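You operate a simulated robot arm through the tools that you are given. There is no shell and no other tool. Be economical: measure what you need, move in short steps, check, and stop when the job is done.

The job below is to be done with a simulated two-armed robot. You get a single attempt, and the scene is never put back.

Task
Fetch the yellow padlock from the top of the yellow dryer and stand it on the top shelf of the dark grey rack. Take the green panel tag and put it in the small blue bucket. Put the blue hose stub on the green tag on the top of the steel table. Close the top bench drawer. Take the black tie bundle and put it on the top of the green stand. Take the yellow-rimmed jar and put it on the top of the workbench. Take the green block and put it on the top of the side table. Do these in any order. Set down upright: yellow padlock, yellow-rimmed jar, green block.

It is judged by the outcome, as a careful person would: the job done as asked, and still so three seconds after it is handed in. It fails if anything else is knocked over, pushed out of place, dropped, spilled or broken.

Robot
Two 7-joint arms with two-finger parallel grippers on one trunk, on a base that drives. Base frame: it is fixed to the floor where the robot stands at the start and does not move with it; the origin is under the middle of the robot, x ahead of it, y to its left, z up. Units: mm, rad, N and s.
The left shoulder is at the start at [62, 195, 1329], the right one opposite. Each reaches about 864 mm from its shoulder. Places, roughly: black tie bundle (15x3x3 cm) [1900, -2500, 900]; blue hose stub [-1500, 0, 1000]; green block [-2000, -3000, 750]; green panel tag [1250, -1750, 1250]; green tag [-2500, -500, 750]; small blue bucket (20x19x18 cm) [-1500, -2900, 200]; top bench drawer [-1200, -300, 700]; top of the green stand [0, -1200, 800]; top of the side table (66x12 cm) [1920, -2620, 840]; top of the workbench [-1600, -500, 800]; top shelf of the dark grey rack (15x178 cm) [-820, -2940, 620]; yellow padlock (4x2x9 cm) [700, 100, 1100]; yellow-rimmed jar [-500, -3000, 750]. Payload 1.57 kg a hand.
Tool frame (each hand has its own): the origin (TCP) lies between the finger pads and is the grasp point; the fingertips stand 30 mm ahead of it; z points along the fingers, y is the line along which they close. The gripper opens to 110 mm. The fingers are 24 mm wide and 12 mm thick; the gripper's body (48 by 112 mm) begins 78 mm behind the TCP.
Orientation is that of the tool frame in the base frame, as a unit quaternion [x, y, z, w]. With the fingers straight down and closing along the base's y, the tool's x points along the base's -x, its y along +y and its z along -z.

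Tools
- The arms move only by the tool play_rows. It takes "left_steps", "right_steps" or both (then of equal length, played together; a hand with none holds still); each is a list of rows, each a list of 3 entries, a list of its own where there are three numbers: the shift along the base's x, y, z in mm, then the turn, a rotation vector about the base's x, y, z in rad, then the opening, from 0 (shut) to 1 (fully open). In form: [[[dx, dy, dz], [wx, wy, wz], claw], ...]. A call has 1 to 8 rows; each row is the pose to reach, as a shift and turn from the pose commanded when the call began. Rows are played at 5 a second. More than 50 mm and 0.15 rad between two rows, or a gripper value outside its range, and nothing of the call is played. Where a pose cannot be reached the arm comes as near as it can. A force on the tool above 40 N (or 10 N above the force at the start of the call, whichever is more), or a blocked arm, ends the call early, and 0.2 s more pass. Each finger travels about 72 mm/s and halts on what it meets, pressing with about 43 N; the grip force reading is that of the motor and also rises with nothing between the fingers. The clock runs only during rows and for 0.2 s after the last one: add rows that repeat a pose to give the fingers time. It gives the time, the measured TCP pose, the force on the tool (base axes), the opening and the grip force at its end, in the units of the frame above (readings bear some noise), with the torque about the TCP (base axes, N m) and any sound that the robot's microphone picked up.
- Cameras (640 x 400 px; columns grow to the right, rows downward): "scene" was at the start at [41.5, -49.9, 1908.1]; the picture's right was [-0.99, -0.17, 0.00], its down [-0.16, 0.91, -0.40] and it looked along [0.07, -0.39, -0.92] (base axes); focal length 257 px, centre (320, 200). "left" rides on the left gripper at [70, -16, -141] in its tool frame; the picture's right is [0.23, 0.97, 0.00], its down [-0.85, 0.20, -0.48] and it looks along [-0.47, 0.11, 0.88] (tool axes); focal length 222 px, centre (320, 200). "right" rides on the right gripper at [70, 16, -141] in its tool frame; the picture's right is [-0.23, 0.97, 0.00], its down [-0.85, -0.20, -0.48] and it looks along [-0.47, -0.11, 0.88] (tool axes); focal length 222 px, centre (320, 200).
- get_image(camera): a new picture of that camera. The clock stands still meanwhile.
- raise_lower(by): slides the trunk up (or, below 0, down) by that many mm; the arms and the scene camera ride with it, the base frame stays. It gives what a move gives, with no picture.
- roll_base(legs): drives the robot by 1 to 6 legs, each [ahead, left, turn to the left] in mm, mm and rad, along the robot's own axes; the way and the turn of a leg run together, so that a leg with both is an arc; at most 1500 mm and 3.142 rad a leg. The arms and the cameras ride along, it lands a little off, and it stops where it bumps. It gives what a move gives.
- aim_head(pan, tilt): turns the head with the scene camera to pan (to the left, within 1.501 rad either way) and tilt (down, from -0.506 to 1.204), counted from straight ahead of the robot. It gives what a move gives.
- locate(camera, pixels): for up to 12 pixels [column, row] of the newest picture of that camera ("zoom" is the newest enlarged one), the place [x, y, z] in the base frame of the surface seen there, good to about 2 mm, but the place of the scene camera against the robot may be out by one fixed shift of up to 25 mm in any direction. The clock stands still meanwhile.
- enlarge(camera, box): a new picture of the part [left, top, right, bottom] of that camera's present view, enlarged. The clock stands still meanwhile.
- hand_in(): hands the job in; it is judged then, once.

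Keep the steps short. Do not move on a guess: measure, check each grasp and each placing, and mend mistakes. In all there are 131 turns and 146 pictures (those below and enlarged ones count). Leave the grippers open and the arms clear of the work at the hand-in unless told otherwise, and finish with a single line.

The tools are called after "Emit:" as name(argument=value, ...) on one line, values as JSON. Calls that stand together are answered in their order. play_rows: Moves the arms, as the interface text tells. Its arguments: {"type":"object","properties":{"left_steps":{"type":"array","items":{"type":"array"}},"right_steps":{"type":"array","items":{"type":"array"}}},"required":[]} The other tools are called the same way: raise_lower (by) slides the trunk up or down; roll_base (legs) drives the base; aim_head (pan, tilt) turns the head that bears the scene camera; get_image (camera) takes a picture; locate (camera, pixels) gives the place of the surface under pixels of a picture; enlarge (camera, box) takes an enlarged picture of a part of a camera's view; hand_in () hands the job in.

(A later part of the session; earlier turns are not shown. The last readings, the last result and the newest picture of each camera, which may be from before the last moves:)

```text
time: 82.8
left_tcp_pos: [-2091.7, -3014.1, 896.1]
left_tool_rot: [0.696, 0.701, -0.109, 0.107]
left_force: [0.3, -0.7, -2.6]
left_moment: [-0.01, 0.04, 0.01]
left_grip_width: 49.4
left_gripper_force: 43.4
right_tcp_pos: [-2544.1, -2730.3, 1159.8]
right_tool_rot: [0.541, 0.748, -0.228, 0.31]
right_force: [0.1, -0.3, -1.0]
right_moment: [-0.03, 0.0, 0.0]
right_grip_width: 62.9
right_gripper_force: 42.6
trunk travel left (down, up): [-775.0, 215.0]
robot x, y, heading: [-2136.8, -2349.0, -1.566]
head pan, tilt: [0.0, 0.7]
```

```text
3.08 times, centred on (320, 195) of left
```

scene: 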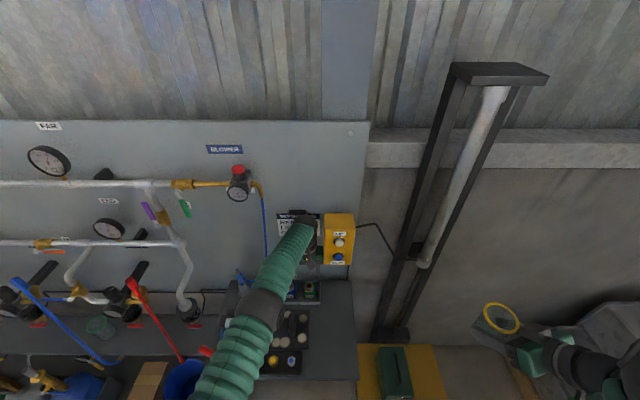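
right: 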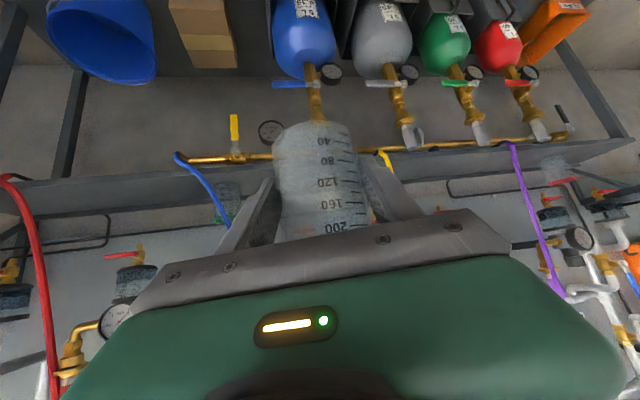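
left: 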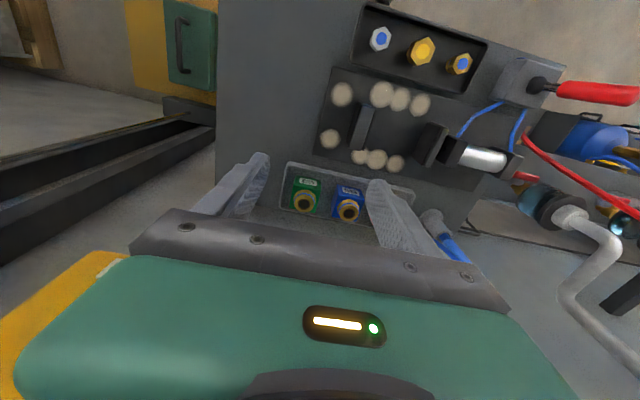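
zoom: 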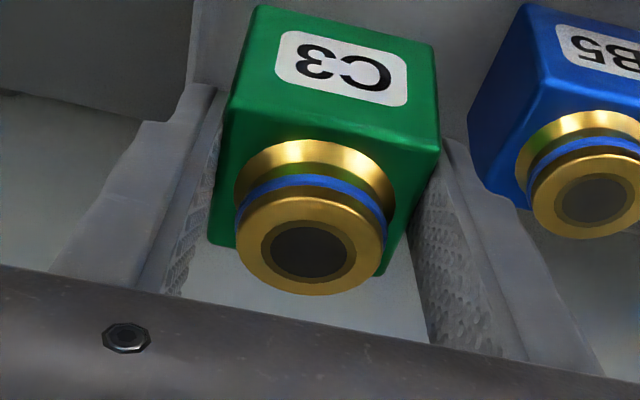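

Block held (49 mm). Lift, retract, raise the trunk, and drive round toward the workbench.

Emit:
play_rows(left_steps=[[[0, 20, 40], [0, 0, 0], 0.3], [[0, 50, 75], [0, 0, 0], 0.3], [[0, 90, 100], [0, 0, 0], 0.3], [[0, 135, 120], [0, 0, 0], 0.3], [[10, 180, 130], [0, 0, 0], 0.3]])

Emit:
raise_lower(by=120)

Emit:
roll_base(legs=[[-350, 0, 0], [0, 1400, 0], [-1200, 0, 0], [0, 0, -1.571]])

Emit:
aim_head(pan=0.0, tilt=0.7)

Emit:
get_image(camera="scene")

```text
time: 84.0
left_tcp_pos: [-2080.9, -2834.2, 1027.2]
left_tool_rot: [0.696, 0.701, -0.108, 0.108]
left_force: [0.9, -0.8, -2.5]
left_moment: [-0.02, 0.01, 0.0]
left_grip_width: 49.4
left_gripper_force: 42.9
right_tcp_pos: [-2544.3, -2730.0, 1160.0]
right_tool_rot: [0.541, 0.748, -0.229, 0.309]
right_force: [0.2, 0.0, -1.3]
right_moment: [0.0, -0.03, 0.0]
right_grip_width: 62.6
right_gripper_force: 42.9
trunk travel left (down, up): [-775.0, 215.0]
robot x, y, heading: [-2134.4, -2350.6, -1.565]
head pan, tilt: [0.0, 0.7]
```

```text
time: 85.5
left_tcp_pos: [-2083.5, -2836.3, 1145.8]
left_tool_rot: [0.697, 0.701, -0.109, 0.107]
left_force: [-0.3, 0.0, -2.8]
left_moment: [0.02, 0.0, 0.0]
left_grip_width: 49.4
left_gripper_force: 42.9
right_tcp_pos: [-2544.5, -2730.2, 1279.1]
right_tool_rot: [0.541, 0.748, -0.228, 0.309]
right_force: [-0.4, 0.0, -1.1]
right_moment: [0.02, -0.02, 0.01]
right_grip_width: 62.5
right_gripper_force: 43.4
trunk travel left (down, up): [-895.0, 95.0]
robot x, y, heading: [-2136.3, -2345.4, -1.568]
head pan, tilt: [0.0, 0.7]
```

```text
time: 103.9
left_tcp_pos: [-1221.9, -866.3, 1145.3]
left_tool_rot: [0.988, 0.005, -0.153, -0.002]
left_force: [-0.6, -0.8, -2.3]
left_moment: [0.0, -0.05, 0.0]
left_grip_width: 49.3
left_gripper_force: 42.4
right_tcp_pos: [-1119.5, -406.5, 1281.0]
right_tool_rot: [0.912, 0.148, -0.379, 0.057]
right_force: [0.0, 0.3, -0.4]
right_moment: [0.02, -0.03, 0.0]
right_grip_width: 61.9
right_gripper_force: 42.9
trunk travel left (down, up): [-895.0, 95.0]
robot x, y, heading: [-736.6, -814.1, -3.132]
head pan, tilt: [0.0, 0.7]
```

```text
time: 104.5
left_tcp_pos: [-1219.6, -867.1, 1145.1]
left_tool_rot: [0.988, 0.005, -0.153, -0.002]
left_force: [-1.0, 0.1, -2.0]
left_moment: [0.01, -0.03, 0.01]
left_grip_width: 49.5
left_gripper_force: 42.8
right_tcp_pos: [-1117.5, -406.3, 1279.5]
right_tool_rot: [0.911, 0.148, -0.38, 0.057]
right_force: [-0.5, -0.2, -0.8]
right_moment: [0.01, 0.02, 0.0]
right_grip_width: 62.0
right_gripper_force: 43.5
trunk travel left (down, up): [-895.0, 95.0]
robot x, y, heading: [-736.3, -806.2, -3.138]
head pan, tilt: [0.0, 0.7]
```

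```text
86 pictures are left
```

scene: 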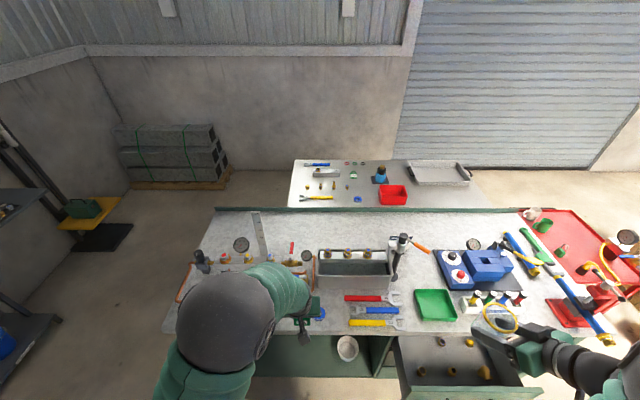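

Emit:
enlarge(camera="scene", box=[400, 200, 640, 350])

Emit:
enlarge(camera="scene", box=[280, 150, 480, 275])

Emit:
locate(camera="zoom", pixels=[[235, 82], [240, 60], [255, 155], [330, 100], [100, 100], [300, 230], [150, 260], [450, 250], [560, 60], [90, 180], [600, 180], [235, 75]])

```text
2.67 times, centred on (520, 275) of scene
```

zoom: 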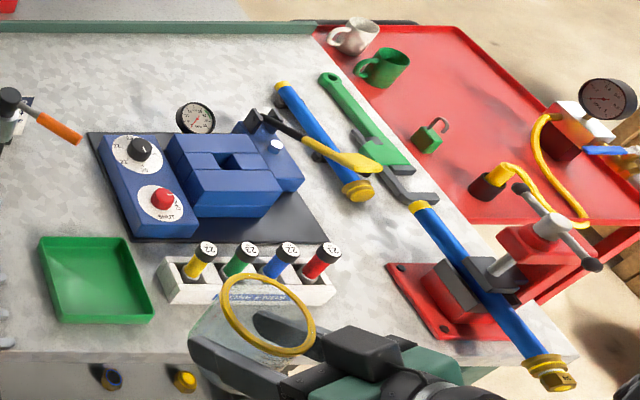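

```text
3.20 times, centred on (380, 212) of scene
```

zoom: 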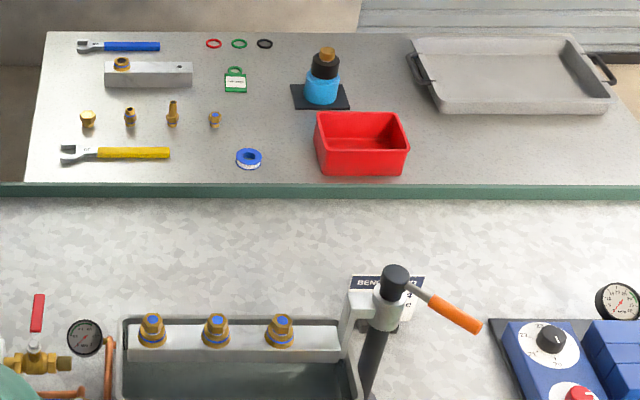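

```text
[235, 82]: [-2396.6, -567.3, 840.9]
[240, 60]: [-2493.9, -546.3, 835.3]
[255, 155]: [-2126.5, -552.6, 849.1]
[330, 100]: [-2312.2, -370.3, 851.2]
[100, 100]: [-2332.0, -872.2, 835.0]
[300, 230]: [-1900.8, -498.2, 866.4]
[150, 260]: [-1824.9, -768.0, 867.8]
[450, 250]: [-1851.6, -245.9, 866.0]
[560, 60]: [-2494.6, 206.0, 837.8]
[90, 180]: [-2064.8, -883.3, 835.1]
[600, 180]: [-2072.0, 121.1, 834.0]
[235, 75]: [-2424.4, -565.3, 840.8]
```

Emit:
enlarge(camera="scene", box=[460, 210, 640, 350])

Emit:
locate(camera="zoom", pixels=[[135, 65], [240, 145], [160, 95], [290, 175], [450, 315], [470, 360], [400, 260], [355, 230], [300, 195], [200, 60], [330, 290], [420, 320]])

```text
2.86 times, centred on (550, 280) of scene
```

zoom: 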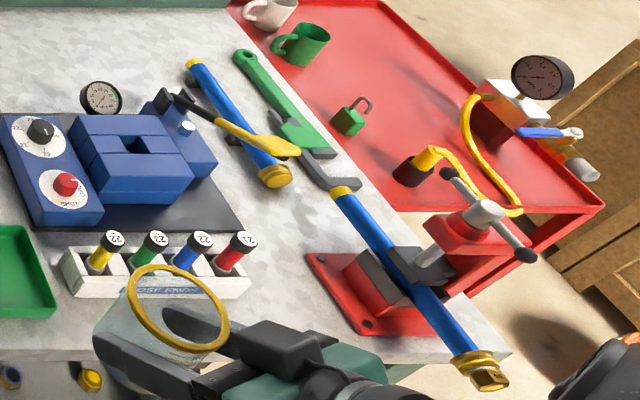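

```text
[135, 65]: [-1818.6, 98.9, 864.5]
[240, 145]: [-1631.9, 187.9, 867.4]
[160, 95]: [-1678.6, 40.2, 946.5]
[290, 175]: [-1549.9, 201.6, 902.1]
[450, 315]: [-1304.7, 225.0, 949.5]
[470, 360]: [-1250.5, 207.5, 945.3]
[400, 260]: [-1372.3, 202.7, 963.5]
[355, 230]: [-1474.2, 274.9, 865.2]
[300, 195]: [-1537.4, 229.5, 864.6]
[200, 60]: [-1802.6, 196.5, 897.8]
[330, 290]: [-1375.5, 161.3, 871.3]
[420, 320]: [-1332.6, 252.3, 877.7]
```

The blue hose stub is the blue plug in the white "HOSE ENDS" rack (≈[-1500,0]). Measure free bench spots, drawer and rack.

Emit:
locate(camera="scene", pixels=[[332, 300], [332, 326], [418, 275], [408, 310], [465, 320], [420, 325], [397, 338], [540, 390], [410, 395], [205, 325], [400, 300], [455, 296]])

Emit:
locate(camera="zoom", pixels=[[110, 238], [155, 238], [199, 240], [243, 240], [190, 255], [60, 260], [245, 285], [190, 275], [300, 340], [70, 335], [20, 240], [30, 315]])

Emit:
get_image(camera="right")

```text
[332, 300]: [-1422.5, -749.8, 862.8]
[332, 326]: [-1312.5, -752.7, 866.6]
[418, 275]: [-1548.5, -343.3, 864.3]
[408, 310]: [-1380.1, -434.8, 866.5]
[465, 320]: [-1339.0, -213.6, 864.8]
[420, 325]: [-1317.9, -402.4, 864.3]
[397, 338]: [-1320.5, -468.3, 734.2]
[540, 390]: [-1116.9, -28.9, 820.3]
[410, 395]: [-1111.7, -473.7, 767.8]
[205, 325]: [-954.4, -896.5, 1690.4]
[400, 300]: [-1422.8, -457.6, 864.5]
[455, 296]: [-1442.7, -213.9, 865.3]
```

```text
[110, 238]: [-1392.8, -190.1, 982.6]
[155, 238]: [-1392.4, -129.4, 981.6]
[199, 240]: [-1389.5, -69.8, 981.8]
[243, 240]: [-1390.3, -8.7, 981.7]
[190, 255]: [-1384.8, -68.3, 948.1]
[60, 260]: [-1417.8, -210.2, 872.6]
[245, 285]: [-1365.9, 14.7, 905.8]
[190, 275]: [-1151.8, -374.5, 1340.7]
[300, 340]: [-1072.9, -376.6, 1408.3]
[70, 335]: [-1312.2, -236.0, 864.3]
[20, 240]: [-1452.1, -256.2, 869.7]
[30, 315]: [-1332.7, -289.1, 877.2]
```

```text
82 pictures are left
```

right: 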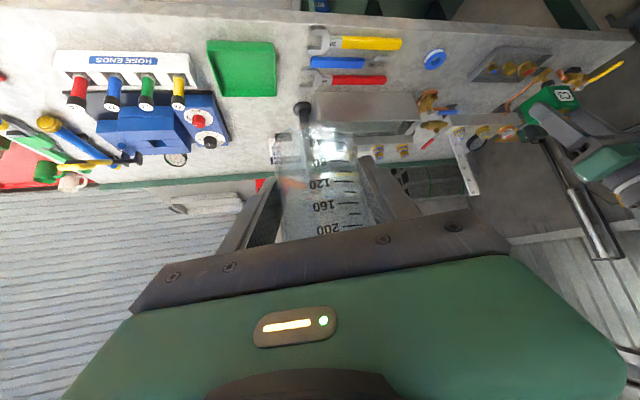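

Emit:
locate(camera="right", pixels=[[303, 107], [305, 125], [272, 95], [212, 95], [228, 140], [318, 95], [255, 110], [255, 140], [240, 160], [275, 150], [440, 100], [410, 60]])

Emit:
enlarge(camera="scene", box=[370, 220, 490, 300])

Emit:
locate(camera="zoom", pixels=[[180, 90], [240, 130], [310, 170], [150, 320], [260, 280], [200, 220], [350, 180], [240, 360], [130, 200]])

```text
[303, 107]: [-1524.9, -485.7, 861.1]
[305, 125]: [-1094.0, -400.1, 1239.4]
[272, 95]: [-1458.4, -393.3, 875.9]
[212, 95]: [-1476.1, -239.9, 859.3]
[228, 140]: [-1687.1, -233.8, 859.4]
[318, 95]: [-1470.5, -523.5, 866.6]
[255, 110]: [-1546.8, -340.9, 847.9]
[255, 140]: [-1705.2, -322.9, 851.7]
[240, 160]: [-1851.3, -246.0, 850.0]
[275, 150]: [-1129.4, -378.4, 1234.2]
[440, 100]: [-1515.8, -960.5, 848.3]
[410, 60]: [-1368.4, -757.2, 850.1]
```

```text
5.00 times, centred on (430, 260) of scene
```

zoom: 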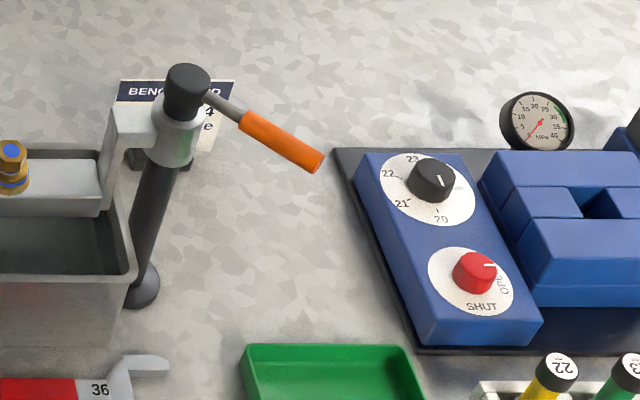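

```text
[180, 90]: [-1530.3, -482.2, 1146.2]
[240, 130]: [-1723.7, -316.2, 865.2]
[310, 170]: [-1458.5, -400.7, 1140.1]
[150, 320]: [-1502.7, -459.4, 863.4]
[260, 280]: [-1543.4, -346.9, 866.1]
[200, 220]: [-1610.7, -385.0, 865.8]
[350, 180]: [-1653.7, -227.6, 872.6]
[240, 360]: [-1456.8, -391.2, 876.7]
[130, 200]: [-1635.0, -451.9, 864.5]
```

Best jar spot is the open area ≈[-1560,-325] between pump and blue machine. I'll shift right, raise the left hand, lower the trunk, so the right arm extends below the orange handle.

Emit:
play_rows(left_steps=[[[15, 0, 30], [0, 0, 0], 0.3], [[30, 0, 60], [0, 0, 0], 0.3], [[50, 0, 90], [0, 0, 0], 0.3], [[70, 0, 120], [0, 0, 0], 0.3]], right_steps=[[[0, 0, 0], [0, 0, -0.12], 0.4], [[0, 0, 0], [0, 0, -0.24], 0.4], [[0, 0, 0], [0, 0, -0.36], 0.4], [[0, 0, 0], [0, 0, -0.48], 0.4]])

Emit:
roll_base(legs=[[0, -290, 0]])

Emit:
raise_lower(by=-250)

Emit:
get_image(camera="scene")

```text
time: 105.5
left_tcp_pos: [-1148.6, -869.3, 1266.8]
left_tool_rot: [0.988, 0.005, -0.153, -0.003]
left_force: [0.6, -0.7, -1.9]
left_moment: [-0.02, 0.0, -0.01]
left_grip_width: 49.7
left_gripper_force: 43.0
right_tcp_pos: [-1120.5, -402.3, 1282.3]
right_tool_rot: [0.921, -0.072, -0.381, -0.033]
right_force: [-0.2, 0.5, 0.0]
right_moment: [0.02, 0.01, 0.02]
right_grip_width: 62.2
right_gripper_force: 43.0
right hand out of reach, approached as far as the arm can: row 4
trunk travel left (down, up): [-895.0, 95.0]
robot x, y, heading: [-738.7, -810.6, -3.136]
head pan, tilt: [0.0, 0.7]
```

```text
time: 107.5
left_tcp_pos: [-1151.0, -590.1, 1266.3]
left_tool_rot: [0.988, 0.006, -0.155, -0.007]
left_force: [-0.9, 0.5, -3.0]
left_moment: [0.01, -0.03, 0.0]
left_grip_width: 49.5
left_gripper_force: 43.3
right_tcp_pos: [-1121.8, -123.1, 1286.3]
right_tool_rot: [0.921, -0.07, -0.381, -0.037]
right_force: [1.1, 0.1, 0.4]
right_moment: [-0.01, 0.0, -0.03]
right_grip_width: 62.0
right_gripper_force: 42.7
trunk travel left (down, up): [-895.0, 95.0]
robot x, y, heading: [-737.5, -522.2, -3.136]
head pan, tilt: [0.0, 0.7]
```

```text
time: 110.1
left_tcp_pos: [-1151.3, -583.8, 1016.4]
left_tool_rot: [0.988, 0.005, -0.154, -0.004]
left_force: [0.0, 0.3, -3.3]
left_moment: [0.02, -0.02, -0.02]
left_grip_width: 49.4
left_gripper_force: 43.2
right_tcp_pos: [-1121.0, -116.7, 1033.9]
right_tool_rot: [0.921, -0.07, -0.382, -0.034]
right_force: [0.9, -0.1, -0.6]
right_moment: [0.0, -0.01, -0.01]
right_grip_width: 61.9
right_gripper_force: 43.6
trunk travel left (down, up): [-645.0, 345.0]
robot x, y, heading: [-733.9, -522.0, -3.138]
head pan, tilt: [0.0, 0.7]
```

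```text
80 pictures are left
```

scene: 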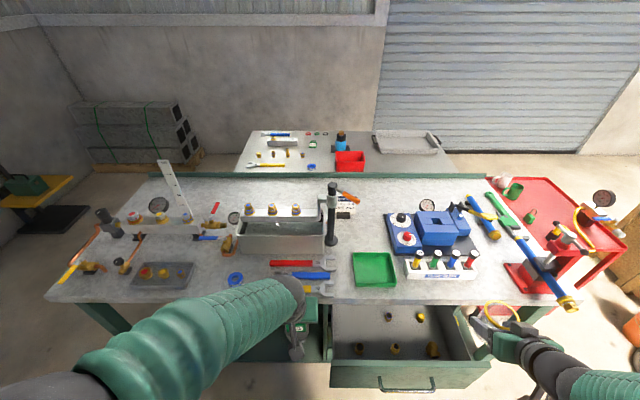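

Emit:
play_rows(right_steps=[[[-20, -45, -5], [0, 0, 0], 0.4], [[-40, -90, -12], [0, 0, 0], 0.4], [[-65, -132, -20], [0, 0, 0], 0.4], [[-95, -165, -28], [0, 0, 0], 0.4], [[-130, -193, -34], [0, 0, 0], 0.4], [[-175, -193, -40], [0, 0, 0], 0.4], [[-220, -193, -45], [0, 0, 0], 0.4], [[-260, -193, -49], [0, 0, 0], 0.4]])

Emit:
get_image(camera="scene")

Emit:
get_image(camera="right")

```text
time: 111.5
left_tcp_pos: [-1151.2, -582.9, 1016.4]
left_tool_rot: [0.988, 0.004, -0.154, -0.004]
left_force: [0.3, 0.7, -3.6]
left_moment: [0.03, -0.06, 0.02]
left_grip_width: 49.6
left_gripper_force: 43.2
right_tcp_pos: [-1294.7, -262.1, 1065.9]
right_tool_rot: [0.881, -0.168, -0.442, 0.022]
right_force: [-0.3, -0.6, -0.9]
right_moment: [0.02, 0.01, 0.02]
right_grip_width: 62.2
right_gripper_force: 42.9
right hand out of reach, approached as far as the arm can: row 1, 2, 3
trunk travel left (down, up): [-645.0, 345.0]
robot x, y, heading: [-734.9, -523.5, -3.14]
head pan, tilt: [0.0, 0.7]
stopped in row 6 (right hand): the arm was blocked; the commanded pose is now the measured one
```

```text
79 pictures are left
```

scene: 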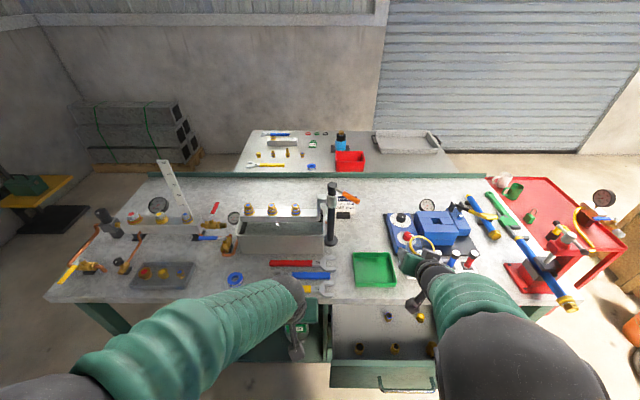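

```text
78 pictures are left
```

right: 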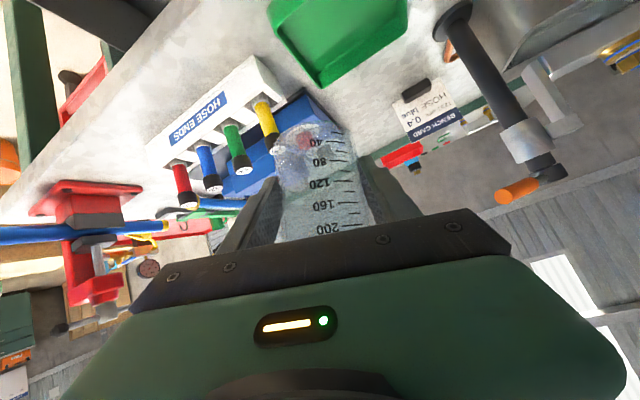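

The wrist hit a limit with the straight yaw. Rotate back to a slight-left yaw (which suits this arm) with the jar upright.

Emit:
play_rows(right_steps=[[[0, -10, 0], [0.046, -0.032, 0.123], 0.4], [[0, -20, 0], [0.092, -0.063, 0.247], 0.4], [[0, -30, 0], [0.139, -0.095, 0.37], 0.4], [[0, -40, 0], [0.185, -0.126, 0.494], 0.4]])

Emit:
play_rows(right_steps=[[[-35, -5, -20], [0, 0, 0], 0.4], [[-70, -8, -40], [0, 0, 0], 0.4], [[-105, -8, -56], [0, 0, 0], 0.4]])

Emit:
get_image(camera="right")

```text
time: 112.5
left_tcp_pos: [-1152.3, -581.6, 1016.3]
left_tool_rot: [0.988, 0.004, -0.153, -0.003]
left_force: [0.3, -0.3, -2.7]
left_moment: [0.0, -0.02, 0.02]
left_grip_width: 49.4
left_gripper_force: 42.9
right_tcp_pos: [-1296.2, -311.6, 1064.4]
right_tool_rot: [0.92, 0.1, -0.377, 0.042]
right_force: [-1.3, 0.4, -0.8]
right_moment: [-0.01, -0.02, -0.01]
right_grip_width: 62.3
right_gripper_force: 43.0
trunk travel left (down, up): [-645.0, 345.0]
robot x, y, heading: [-741.1, -521.6, -3.138]
head pan, tilt: [0.0, 0.7]
```

```text
time: 113.3
left_tcp_pos: [-1152.2, -581.7, 1016.5]
left_tool_rot: [0.988, 0.005, -0.153, -0.004]
left_force: [0.0, 0.8, -3.2]
left_moment: [-0.01, -0.05, 0.03]
left_grip_width: 49.3
left_gripper_force: 43.4
right_tcp_pos: [-1400.7, -317.5, 1008.5]
right_tool_rot: [0.919, 0.101, -0.378, 0.044]
right_force: [-0.3, -0.3, -0.7]
right_moment: [0.0, -0.02, 0.0]
right_grip_width: 62.2
right_gripper_force: 43.0
trunk travel left (down, up): [-645.0, 345.0]
robot x, y, heading: [-735.3, -522.0, -3.137]
head pan, tilt: [0.0, 0.7]
```

```text
77 pictures are left
```

right: 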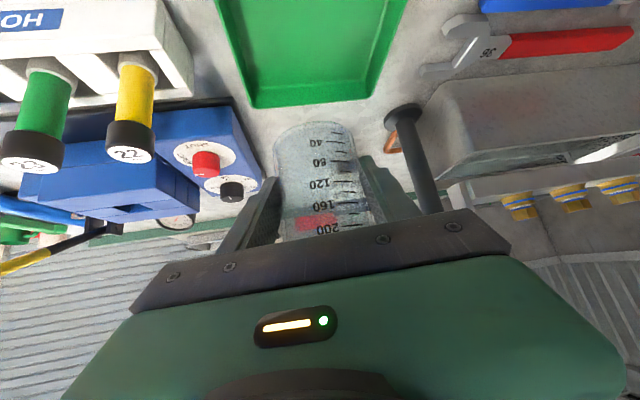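

Emit:
play_rows(right_steps=[[[-40, 2, -15], [0, 0, 0], 0.4], [[-80, 4, -30], [0, 0, 0], 0.4], [[-115, 5, -48], [0, 0, 0], 0.4], [[-150, 5, -70], [0, 0, 0], 0.4], [[-155, 5, -95], [0, 0, 0], 0.4]])

Emit:
get_image(camera="right")

Emit:
get_image(camera="scene")

```text
time: 114.5
left_tcp_pos: [-1150.8, -581.7, 1017.0]
left_tool_rot: [0.988, 0.004, -0.154, -0.004]
left_force: [0.0, 0.3, -3.9]
left_moment: [-0.05, -0.03, 0.01]
left_grip_width: 49.3
left_gripper_force: 42.6
right_tcp_pos: [-1554.8, -312.6, 912.6]
right_tool_rot: [0.919, 0.1, -0.378, 0.042]
right_force: [1.0, 0.3, -1.3]
right_moment: [0.0, 0.03, 0.0]
right_grip_width: 61.7
right_gripper_force: 43.1
trunk travel left (down, up): [-645.0, 345.0]
robot x, y, heading: [-736.9, -518.7, -3.132]
head pan, tilt: [0.0, 0.7]
```

```text
76 pictures are left
```

right: 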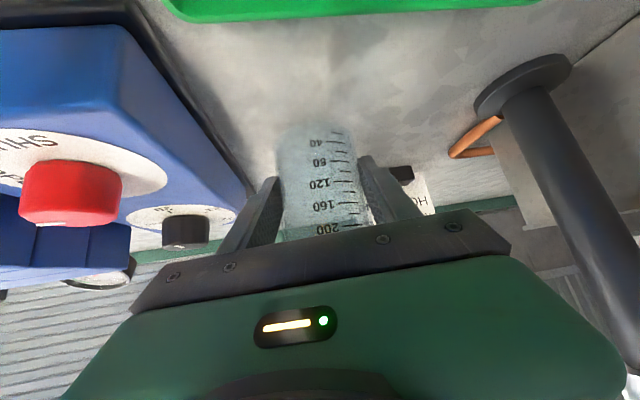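

```text
75 pictures are left
```

scene: 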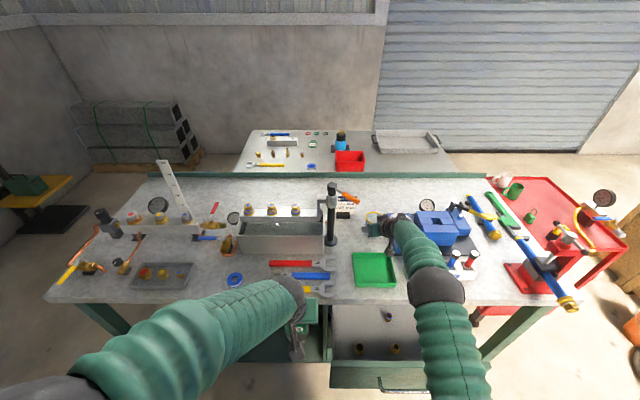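

Jar base ≈18 mm above the bench (848). Lower gently.

Emit:
play_rows(right_steps=[[[0, 0, -8], [0, 0, 0], 0.4], [[0, 0, -14], [0, 0, 0], 0.4], [[0, 0, -17], [0, 0, 0], 0.4], [[0, 0, -20], [0, 0, 0], 0.4]])

```text
time: 115.5
left_tcp_pos: [-1149.8, -583.2, 1016.9]
left_tool_rot: [0.988, 0.004, -0.155, -0.004]
left_force: [0.2, 0.7, -3.1]
left_moment: [0.03, -0.05, 0.02]
left_grip_width: 49.6
left_gripper_force: 43.0
right_tcp_pos: [-1555.5, -313.6, 894.9]
right_tool_rot: [0.919, 0.1, -0.38, 0.041]
right_force: [0.5, -0.3, 5.0]
right_moment: [-0.11, 0.2, -0.02]
right_grip_width: 62.4
right_gripper_force: 43.1
trunk travel left (down, up): [-645.0, 345.0]
robot x, y, heading: [-736.3, -520.9, -3.135]
head pan, tilt: [0.0, 0.7]
```

Contact. Open the right gripper and view.

Emit:
play_rows(right_steps=[[[0, 0, -1], [0, 0, 0], 0.5], [[0, 0, -1], [0, 0, 0], 0.62], [[0, 0, -1], [0, 0, 0], 0.75], [[0, 0, -1], [0, 0, 0], 0.8], [[0, 0, -1], [0, 0, 0], 0.8]])

Emit:
get_image(camera="right")

```text
time: 116.7
left_tcp_pos: [-1150.5, -582.2, 1017.3]
left_tool_rot: [0.988, 0.005, -0.154, -0.003]
left_force: [-0.1, 0.4, -3.0]
left_moment: [0.0, -0.03, -0.01]
left_grip_width: 49.5
left_gripper_force: 43.1
right_tcp_pos: [-1556.1, -313.3, 892.8]
right_tool_rot: [0.919, 0.099, -0.378, 0.041]
right_force: [-0.4, -0.8, 0.2]
right_moment: [0.03, -0.01, 0.03]
right_grip_width: 87.9
right_gripper_force: 0.0
trunk travel left (down, up): [-645.0, 345.0]
robot x, y, heading: [-737.1, -519.5, -3.134]
head pan, tilt: [0.0, 0.7]
```

```text
74 pictures are left
```

right: 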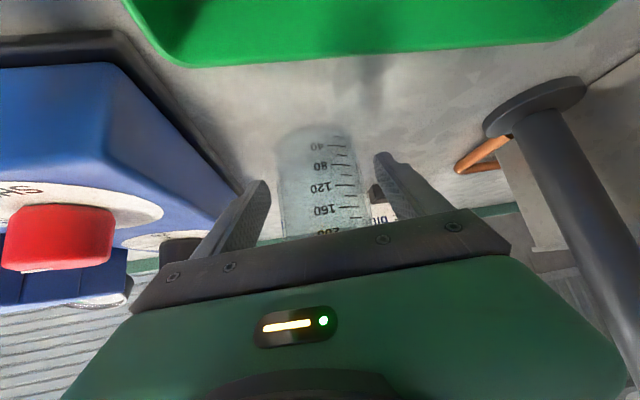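

Jar stands. Withdraw along the approach line, then out.

Emit:
play_rows(right_steps=[[[23, 4, 24], [0, 0, 0], 0.8], [[46, 9, 48], [0, 0, 0], 0.8], [[70, 14, 72], [0, 0, 0], 0.8], [[105, 20, 95], [0, 0, 0], 0.8], [[145, 25, 115], [0, 0, 0], 0.8], [[185, 30, 135], [0, 0, 0], 0.9], [[225, 45, 150], [0, 0, 0], 1], [[255, 75, 165], [0, 0, 0], 1]])

Emit:
get_image(camera="right")

Emit:
enlarge(camera="scene", box=[320, 180, 520, 305])

```text
time: 118.5
left_tcp_pos: [-1148.7, -581.1, 1017.0]
left_tool_rot: [0.988, 0.005, -0.155, -0.002]
left_force: [0.4, -0.5, -2.8]
left_moment: [0.01, -0.01, -0.01]
left_grip_width: 49.6
left_gripper_force: 43.3
right_tcp_pos: [-1298.5, -236.6, 1058.1]
right_tool_rot: [0.919, 0.101, -0.378, 0.043]
right_force: [0.5, 0.9, -0.4]
right_moment: [-0.02, 0.01, 0.02]
right_grip_width: 109.9
right_gripper_force: 0.1
trunk travel left (down, up): [-645.0, 345.0]
robot x, y, heading: [-734.4, -520.3, -3.137]
head pan, tilt: [0.0, 0.7]
```

```text
73 pictures are left
```

right: 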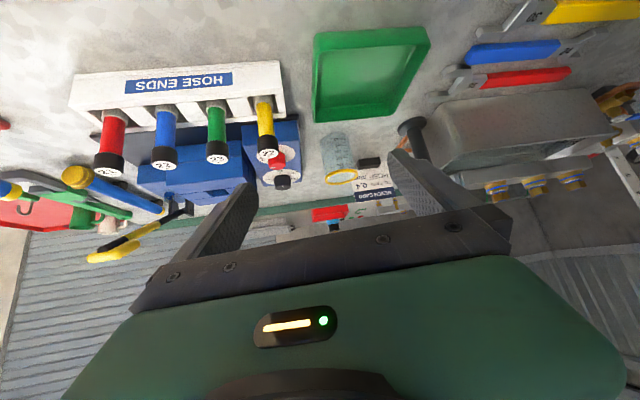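

```text
3.20 times, centred on (420, 242) of scene
```

zoom: 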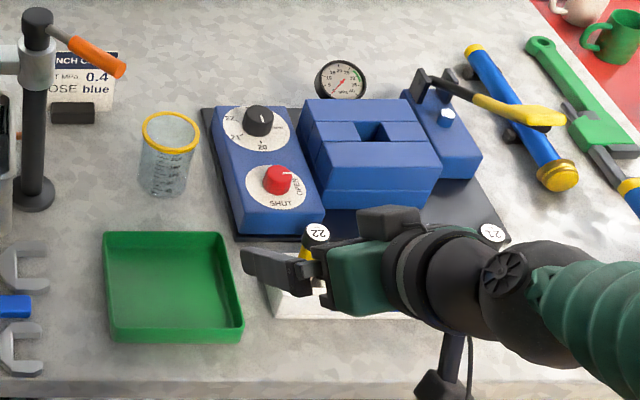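

Jar done. Now measure the blue stub in the right camera.

Emit:
enlarge(camera="right", box=[90, 80, 250, 190])

Emit:
locate(camera="zoom", pixels=[[295, 315], [270, 300], [325, 310], [297, 335], [300, 220], [275, 220], [325, 220], [302, 150], [80, 320], [505, 295], [300, 110], [300, 100]])

```text
3.64 times, centred on (170, 135) of right
```

zoom: 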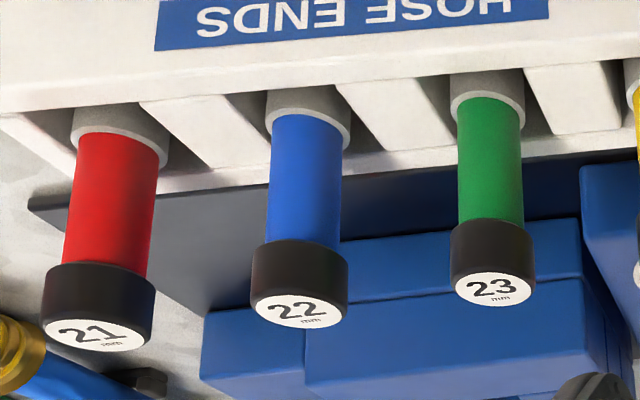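

```text
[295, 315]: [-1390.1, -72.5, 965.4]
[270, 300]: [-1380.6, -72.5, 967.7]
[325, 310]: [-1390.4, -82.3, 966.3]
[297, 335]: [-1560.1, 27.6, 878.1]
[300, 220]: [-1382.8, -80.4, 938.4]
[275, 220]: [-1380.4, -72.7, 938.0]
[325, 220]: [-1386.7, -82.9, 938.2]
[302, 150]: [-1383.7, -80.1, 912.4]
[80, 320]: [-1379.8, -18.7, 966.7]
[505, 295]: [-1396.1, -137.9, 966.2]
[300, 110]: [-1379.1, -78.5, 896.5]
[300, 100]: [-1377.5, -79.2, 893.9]
```

Stubs stand upright; blue cap centre ≈[-1388,-79], top 966. Shift the base right 120 and go to pre-grasp with 45° tool.

Emit:
roll_base(legs=[[0, -120, 0]])

Emit:
play_rows(right_steps=[[[-4, 25, -5], [0, 0, 0], 0.6], [[-8, 55, -20], [0, 0, 0], 0.45]])

Emit:
enlarge(camera="right", box=[200, 50, 460, 240])

Emit:
locate(camera="zoom", pixels=[[320, 200], [330, 180], [310, 180], [330, 150]])

```text
time: 119.7
left_tcp_pos: [-1151.9, -488.3, 1015.8]
left_tool_rot: [0.988, 0.008, -0.155, -0.014]
left_force: [-0.4, -1.5, -2.9]
left_moment: [0.11, -0.05, -0.03]
left_grip_width: 49.2
left_gripper_force: 43.5
right_tcp_pos: [-1299.9, -145.1, 1063.0]
right_tool_rot: [0.919, 0.106, -0.378, 0.032]
right_force: [-1.2, -2.6, 0.9]
right_moment: [0.15, -0.05, -0.12]
right_grip_width: 109.9
right_gripper_force: 0.1
trunk travel left (down, up): [-645.0, 345.0]
robot x, y, heading: [-737.7, -406.3, -3.135]
head pan, tilt: [0.0, 0.7]
```

```text
time: 120.3
left_tcp_pos: [-1150.3, -478.4, 1015.8]
left_tool_rot: [0.988, 0.008, -0.154, -0.006]
left_force: [-0.1, -0.9, -2.2]
left_moment: [0.03, -0.02, -0.02]
left_grip_width: 49.8
left_gripper_force: 43.5
right_tcp_pos: [-1308.0, -77.2, 1041.6]
right_tool_rot: [0.919, 0.104, -0.378, 0.039]
right_force: [-0.1, -0.7, 0.1]
right_moment: [0.05, -0.01, -0.02]
right_grip_width: 49.6
right_gripper_force: 0.0
trunk travel left (down, up): [-645.0, 345.0]
robot x, y, heading: [-738.5, -408.9, -3.139]
head pan, tilt: [0.0, 0.7]
```

```text
2.11 times, centred on (330, 145) of right
```

zoom: 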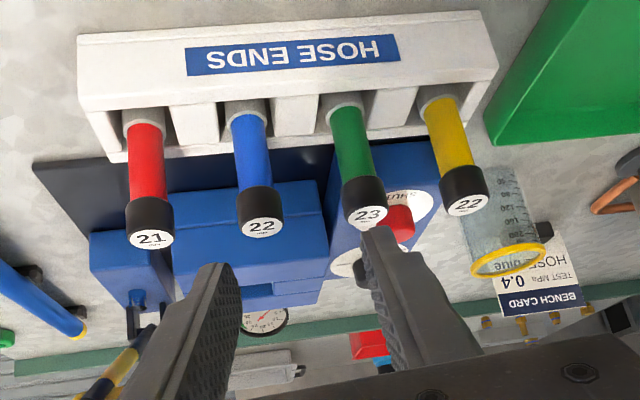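

```text
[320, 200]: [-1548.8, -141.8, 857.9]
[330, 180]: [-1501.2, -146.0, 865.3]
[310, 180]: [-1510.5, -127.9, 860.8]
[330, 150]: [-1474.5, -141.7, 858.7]
```

Emit:
locate(camera="zoom", pixels=[[262, 228], [245, 228], [278, 226], [262, 205], [243, 205], [281, 205], [252, 150], [367, 215], [150, 238], [345, 190]])

```text
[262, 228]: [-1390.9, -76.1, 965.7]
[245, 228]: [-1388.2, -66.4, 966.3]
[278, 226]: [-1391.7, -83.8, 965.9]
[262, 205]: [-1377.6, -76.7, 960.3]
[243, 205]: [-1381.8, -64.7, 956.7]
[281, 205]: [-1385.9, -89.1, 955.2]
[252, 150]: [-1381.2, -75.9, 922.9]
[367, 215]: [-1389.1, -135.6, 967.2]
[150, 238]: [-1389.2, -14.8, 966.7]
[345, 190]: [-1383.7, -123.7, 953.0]
```

Emit:
play_rows(right_steps=[[[-20, 1, -23], [0, 0, 0], 0.38], [[-42, 2, -47], [0, 0, 0], 0.38], [[-63, 2, -70], [0, 0, 0], 0.38], [[-82, 2, -91], [0, 0, 0], 0.38]])

Emit:
enlarge(camera="right", box=[200, 70, 460, 260])

```text
time: 121.3
left_tcp_pos: [-1152.7, -474.5, 1016.0]
left_tool_rot: [0.988, 0.007, -0.154, -0.006]
left_force: [-0.1, -0.8, -2.3]
left_moment: [0.03, -0.01, -0.03]
left_grip_width: 49.6
left_gripper_force: 42.6
right_tcp_pos: [-1390.6, -72.1, 944.9]
right_tool_rot: [0.919, 0.103, -0.378, 0.04]
right_force: [-0.1, -0.5, 0.5]
right_moment: [0.02, 0.03, 0.0]
right_grip_width: 41.9
right_gripper_force: 0.1
trunk travel left (down, up): [-645.0, 345.0]
robot x, y, heading: [-735.3, -406.1, -3.136]
head pan, tilt: [0.0, 0.7]
```

```text
2.11 times, centred on (330, 165) of right
```

zoom: 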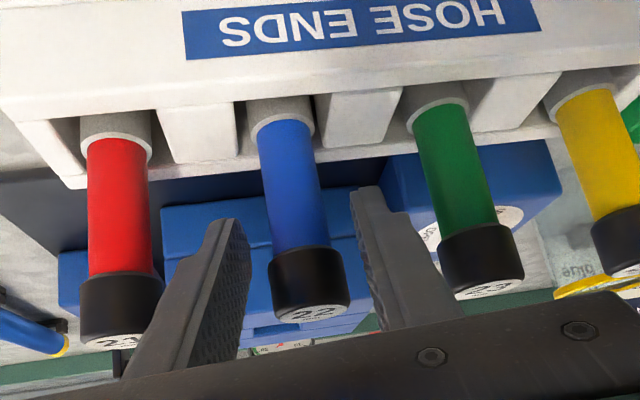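

Cap is between the fingers. Close, then lift 20 mm and check.

Emit:
play_rows(right_steps=[[[0, -2, 0], [0, 0, 0], 0.1], [[0, -2, 0], [0, 0, 0], 0.1], [[0, -2, 0], [0, 0, 0], 0.1], [[0, -2, 10], [0, 0, 0], 0.1], [[0, -2, 30], [0, 0, 0], 0.1], [[0, -2, 70], [0, 0, 0], 0.1], [[0, -2, 110], [0, 0, 0], 0.1]])

Emit:
get_image(camera="right")

```text
time: 122.9
left_tcp_pos: [-1149.9, -466.9, 1018.0]
left_tool_rot: [0.988, 0.006, -0.155, -0.003]
left_force: [0.8, -1.1, -2.8]
left_moment: [0.01, 0.0, -0.03]
left_grip_width: 49.5
left_gripper_force: 42.7
right_tcp_pos: [-1388.1, -67.4, 1057.6]
right_tool_rot: [0.919, 0.101, -0.378, 0.042]
right_force: [0.3, -0.1, -0.6]
right_moment: [0.02, -0.02, -0.03]
right_grip_width: 24.7
right_gripper_force: 36.3
trunk travel left (down, up): [-645.0, 345.0]
robot x, y, heading: [-735.8, -404.1, -3.131]
head pan, tilt: [0.0, 0.7]
```

```text
68 pictures are left
```

right: 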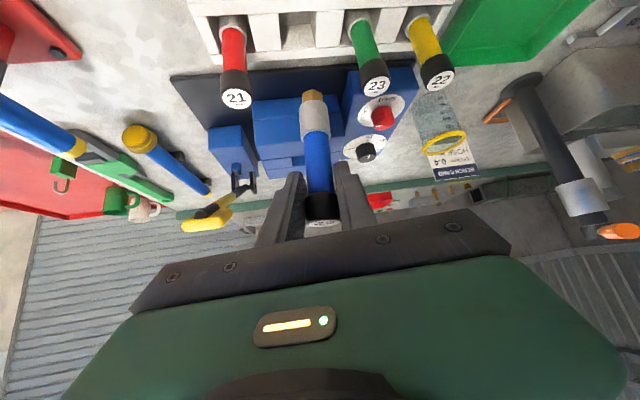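

Stub held. Measure its length.

Emit:
enlarge(camera="right", box=[250, 70, 390, 240])

Emit:
locate(camera="zoom", pixels=[[148, 55], [165, 62], [130, 62], [148, 85], [150, 120], [175, 110], [130, 115], [160, 200], [170, 310], [170, 350], [148, 70]])

```text
2.35 times, centred on (320, 155) of right
```

zoom: 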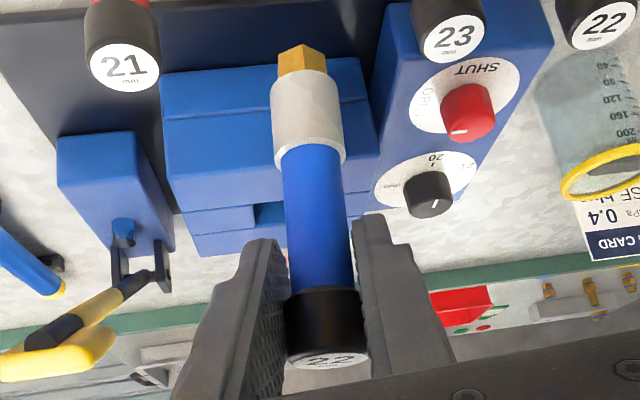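

```text
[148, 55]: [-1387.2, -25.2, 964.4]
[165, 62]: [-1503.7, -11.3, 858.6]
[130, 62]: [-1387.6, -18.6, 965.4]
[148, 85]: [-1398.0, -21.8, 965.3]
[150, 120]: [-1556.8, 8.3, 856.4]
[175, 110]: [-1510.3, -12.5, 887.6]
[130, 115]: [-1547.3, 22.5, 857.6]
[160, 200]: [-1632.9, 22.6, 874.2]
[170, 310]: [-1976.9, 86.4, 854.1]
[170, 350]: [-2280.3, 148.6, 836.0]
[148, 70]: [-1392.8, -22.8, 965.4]
```

Emit:
locate(camera="zoom", pixels=[[302, 50], [302, 62], [285, 60], [322, 58], [305, 90], [278, 120], [340, 120], [310, 160], [320, 230], [325, 310], [325, 358]])

Emit:
aim_head(pan=0.3, tilt=0.5)

Emit:
get_image(camera="scene")

```text
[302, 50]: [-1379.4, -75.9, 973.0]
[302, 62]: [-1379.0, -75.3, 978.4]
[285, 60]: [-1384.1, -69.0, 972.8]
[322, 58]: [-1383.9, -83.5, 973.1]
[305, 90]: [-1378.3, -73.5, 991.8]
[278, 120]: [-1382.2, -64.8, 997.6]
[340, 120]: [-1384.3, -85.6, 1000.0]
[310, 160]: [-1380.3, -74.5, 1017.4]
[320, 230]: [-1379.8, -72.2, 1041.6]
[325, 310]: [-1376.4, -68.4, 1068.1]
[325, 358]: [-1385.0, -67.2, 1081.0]
```

```text
time: 123.7
left_tcp_pos: [-1152.4, -465.3, 1018.2]
left_tool_rot: [0.988, 0.006, -0.153, -0.003]
left_force: [0.1, -0.4, -3.0]
left_moment: [0.0, -0.02, 0.02]
left_grip_width: 49.5
left_gripper_force: 42.9
right_tcp_pos: [-1389.4, -66.7, 1056.1]
right_tool_rot: [0.919, 0.101, -0.378, 0.043]
right_force: [0.9, -0.4, -1.1]
right_moment: [-0.01, 0.02, -0.02]
right_grip_width: 24.5
right_gripper_force: 36.5
trunk travel left (down, up): [-645.0, 345.0]
robot x, y, heading: [-738.3, -403.3, -3.135]
head pan, tilt: [0.3, 0.499]
```

```text
66 pictures are left
```

scene: 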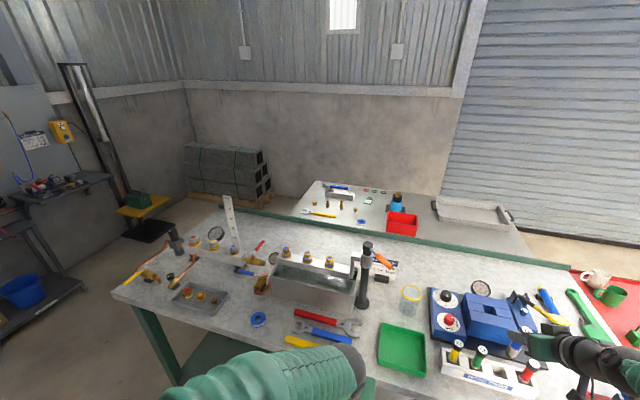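

Stub: top 1081, bottom ≈971 (87 below TCP). Measure the steel table, tag and the floor around it.

Emit:
enlarge(camera="scene", box=[280, 170, 460, 250])

Emit:
locate(camera="zoom", pixels=[[312, 103], [322, 118], [305, 118], [315, 108], [130, 45], [45, 160], [345, 60], [350, 80], [260, 115], [275, 190]])

Emit:
locate(camera="scene", pixels=[[268, 200], [215, 208], [285, 205], [300, 180], [360, 170], [150, 240], [115, 290], [170, 385], [440, 185], [370, 198]])

```text
3.56 times, centred on (370, 210) of scene
```

zoom: 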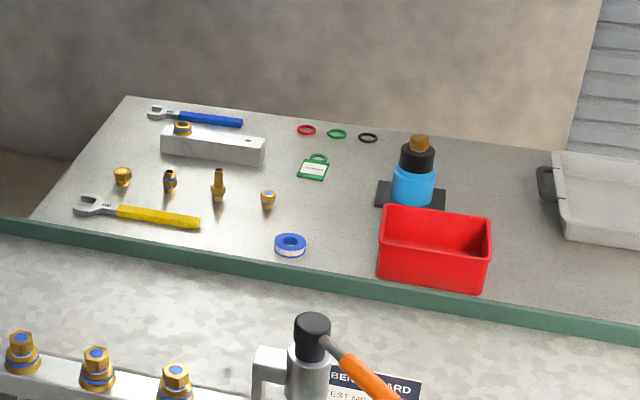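

```text
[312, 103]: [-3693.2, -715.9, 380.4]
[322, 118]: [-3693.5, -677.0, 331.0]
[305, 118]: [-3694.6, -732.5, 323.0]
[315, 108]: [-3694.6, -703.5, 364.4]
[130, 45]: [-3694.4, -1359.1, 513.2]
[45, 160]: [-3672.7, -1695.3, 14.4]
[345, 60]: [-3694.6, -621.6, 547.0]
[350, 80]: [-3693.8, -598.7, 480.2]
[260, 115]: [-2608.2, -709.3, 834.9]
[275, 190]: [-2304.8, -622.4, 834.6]
```

```text
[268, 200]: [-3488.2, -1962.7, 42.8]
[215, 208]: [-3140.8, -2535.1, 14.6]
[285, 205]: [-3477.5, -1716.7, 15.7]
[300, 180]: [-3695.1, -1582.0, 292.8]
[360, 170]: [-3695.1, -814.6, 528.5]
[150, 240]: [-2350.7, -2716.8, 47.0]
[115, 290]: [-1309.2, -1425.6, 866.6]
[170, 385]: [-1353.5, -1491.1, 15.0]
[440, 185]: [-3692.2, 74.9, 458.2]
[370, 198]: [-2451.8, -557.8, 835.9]
```

Plan: reach the tag from the table's south side. Back off, drive around the bench's south end, and face +y toward the tag.

Emit:
play_rows(right_steps=[[[20, 0, 25], [0, 0, 0], 0.1], [[40, 0, 50], [0, 0, 0], 0.1]])

Emit:
roll_base(legs=[[-150, 0, 0], [0, 1495, 0], [1000, 0, 0], [972, 0, 0], [0, 0, -1.571], [400, 0, 0]])

Emit:
aim_head(pan=-0.05, tilt=0.75)

Emit:
get_image(camera="scene")

```text
time: 124.3
left_tcp_pos: [-1149.1, -466.7, 1018.7]
left_tool_rot: [0.988, 0.007, -0.155, -0.002]
left_force: [1.0, -0.8, -2.5]
left_moment: [0.01, -0.02, 0.0]
left_grip_width: 49.7
left_gripper_force: 42.9
right_tcp_pos: [-1347.7, -67.9, 1108.3]
right_tool_rot: [0.919, 0.101, -0.379, 0.042]
right_force: [0.4, -0.3, -0.4]
right_moment: [0.01, -0.01, 0.01]
right_grip_width: 24.4
right_gripper_force: 36.3
trunk travel left (down, up): [-645.0, 345.0]
robot x, y, heading: [-739.9, -409.3, -3.14]
head pan, tilt: [0.3, 0.499]
```

```text
time: 148.0
left_tcp_pos: [-2639.3, -1076.9, 1017.4]
left_tool_rot: [0.707, -0.69, -0.109, -0.11]
left_force: [0.2, -0.5, -2.7]
left_moment: [-0.02, 0.01, -0.01]
left_grip_width: 49.5
left_gripper_force: 42.2
right_tcp_pos: [-2241.8, -874.2, 1107.0]
right_tool_rot: [0.725, -0.573, -0.3, -0.235]
right_force: [-0.7, 0.2, 0.0]
right_moment: [0.01, -0.01, -0.02]
right_grip_width: 23.9
right_gripper_force: 35.8
trunk travel left (down, up): [-645.0, 345.0]
robot x, y, heading: [-2571.7, -1491.2, 1.591]
head pan, tilt: [0.3, 0.499]
```

```text
time: 148.8
left_tcp_pos: [-2638.4, -1075.8, 1017.0]
left_tool_rot: [0.707, -0.69, -0.109, -0.11]
left_force: [0.1, -0.1, -3.0]
left_moment: [-0.02, 0.02, -0.02]
left_grip_width: 49.5
left_gripper_force: 42.8
right_tcp_pos: [-2242.5, -872.4, 1106.2]
right_tool_rot: [0.725, -0.574, -0.299, -0.236]
right_force: [0.1, 0.3, -0.6]
right_moment: [-0.02, 0.03, 0.0]
right_grip_width: 24.3
right_gripper_force: 36.0
trunk travel left (down, up): [-645.0, 345.0]
robot x, y, heading: [-2574.7, -1489.6, 1.589]
head pan, tilt: [-0.051, 0.75]
```

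```text
64 pictures are left
```

scene: 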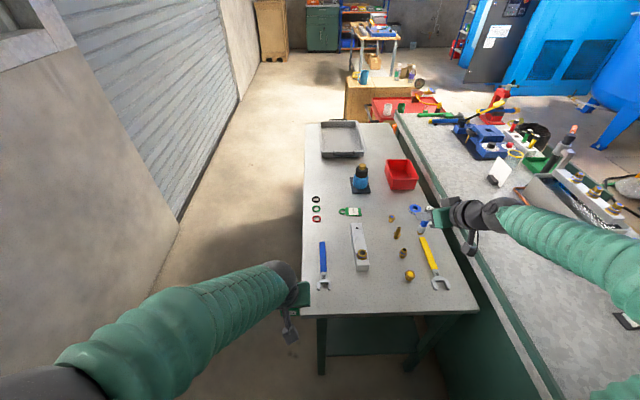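

Emit:
enlarge(camera="scene", box=[295, 160, 455, 300])

Emit:
locate(camera="zoom", pixels=[[215, 207], [195, 200], [195, 215], [240, 200], [240, 214], [180, 208], [218, 225], [270, 260], [310, 190], [430, 200], [270, 340]])

Emit:
get_image(camera="right")

```text
2.86 times, centred on (375, 230) of scene
```

zoom: 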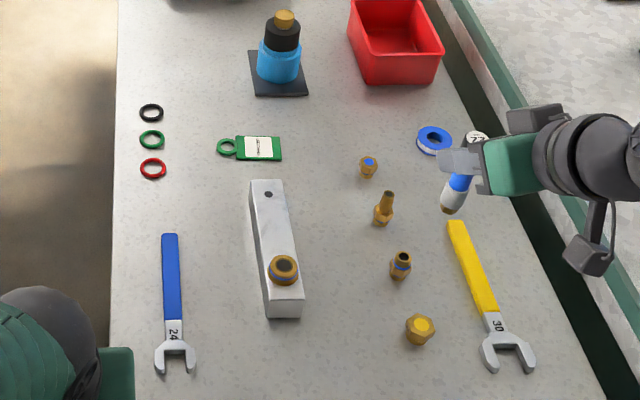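

```text
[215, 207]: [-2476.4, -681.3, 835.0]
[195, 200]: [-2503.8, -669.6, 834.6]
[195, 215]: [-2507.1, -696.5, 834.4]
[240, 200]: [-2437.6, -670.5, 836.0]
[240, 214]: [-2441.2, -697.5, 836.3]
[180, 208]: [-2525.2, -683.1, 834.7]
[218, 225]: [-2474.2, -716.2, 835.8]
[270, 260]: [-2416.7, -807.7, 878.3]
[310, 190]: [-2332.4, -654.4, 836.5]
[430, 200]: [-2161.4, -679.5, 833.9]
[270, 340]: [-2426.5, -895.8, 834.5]
```

```text
62 pictures are left
```

right: 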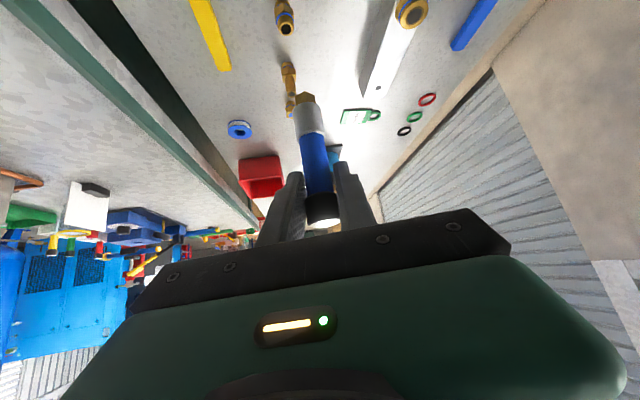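

Emit:
locate(camera="right", pixels=[[342, 116], [354, 116], [366, 115], [354, 109], [352, 123], [375, 115], [330, 100], [304, 97], [303, 104], [325, 222]])

Emit:
locate(camera="zoom", pixels=[[258, 148], [238, 148], [281, 148], [258, 136], [258, 160], [228, 147]])

```text
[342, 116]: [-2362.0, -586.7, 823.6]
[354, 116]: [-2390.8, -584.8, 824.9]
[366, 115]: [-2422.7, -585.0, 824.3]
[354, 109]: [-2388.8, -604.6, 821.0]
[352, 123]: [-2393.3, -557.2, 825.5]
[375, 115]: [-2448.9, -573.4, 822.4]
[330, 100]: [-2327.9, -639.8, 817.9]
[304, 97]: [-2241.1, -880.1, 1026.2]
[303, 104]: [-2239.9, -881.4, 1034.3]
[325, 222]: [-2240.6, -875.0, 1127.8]
```

```text
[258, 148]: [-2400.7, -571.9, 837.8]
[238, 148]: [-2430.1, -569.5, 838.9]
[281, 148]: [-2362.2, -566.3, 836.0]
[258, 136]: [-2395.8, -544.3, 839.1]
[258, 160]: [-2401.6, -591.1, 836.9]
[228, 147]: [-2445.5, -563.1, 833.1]
```

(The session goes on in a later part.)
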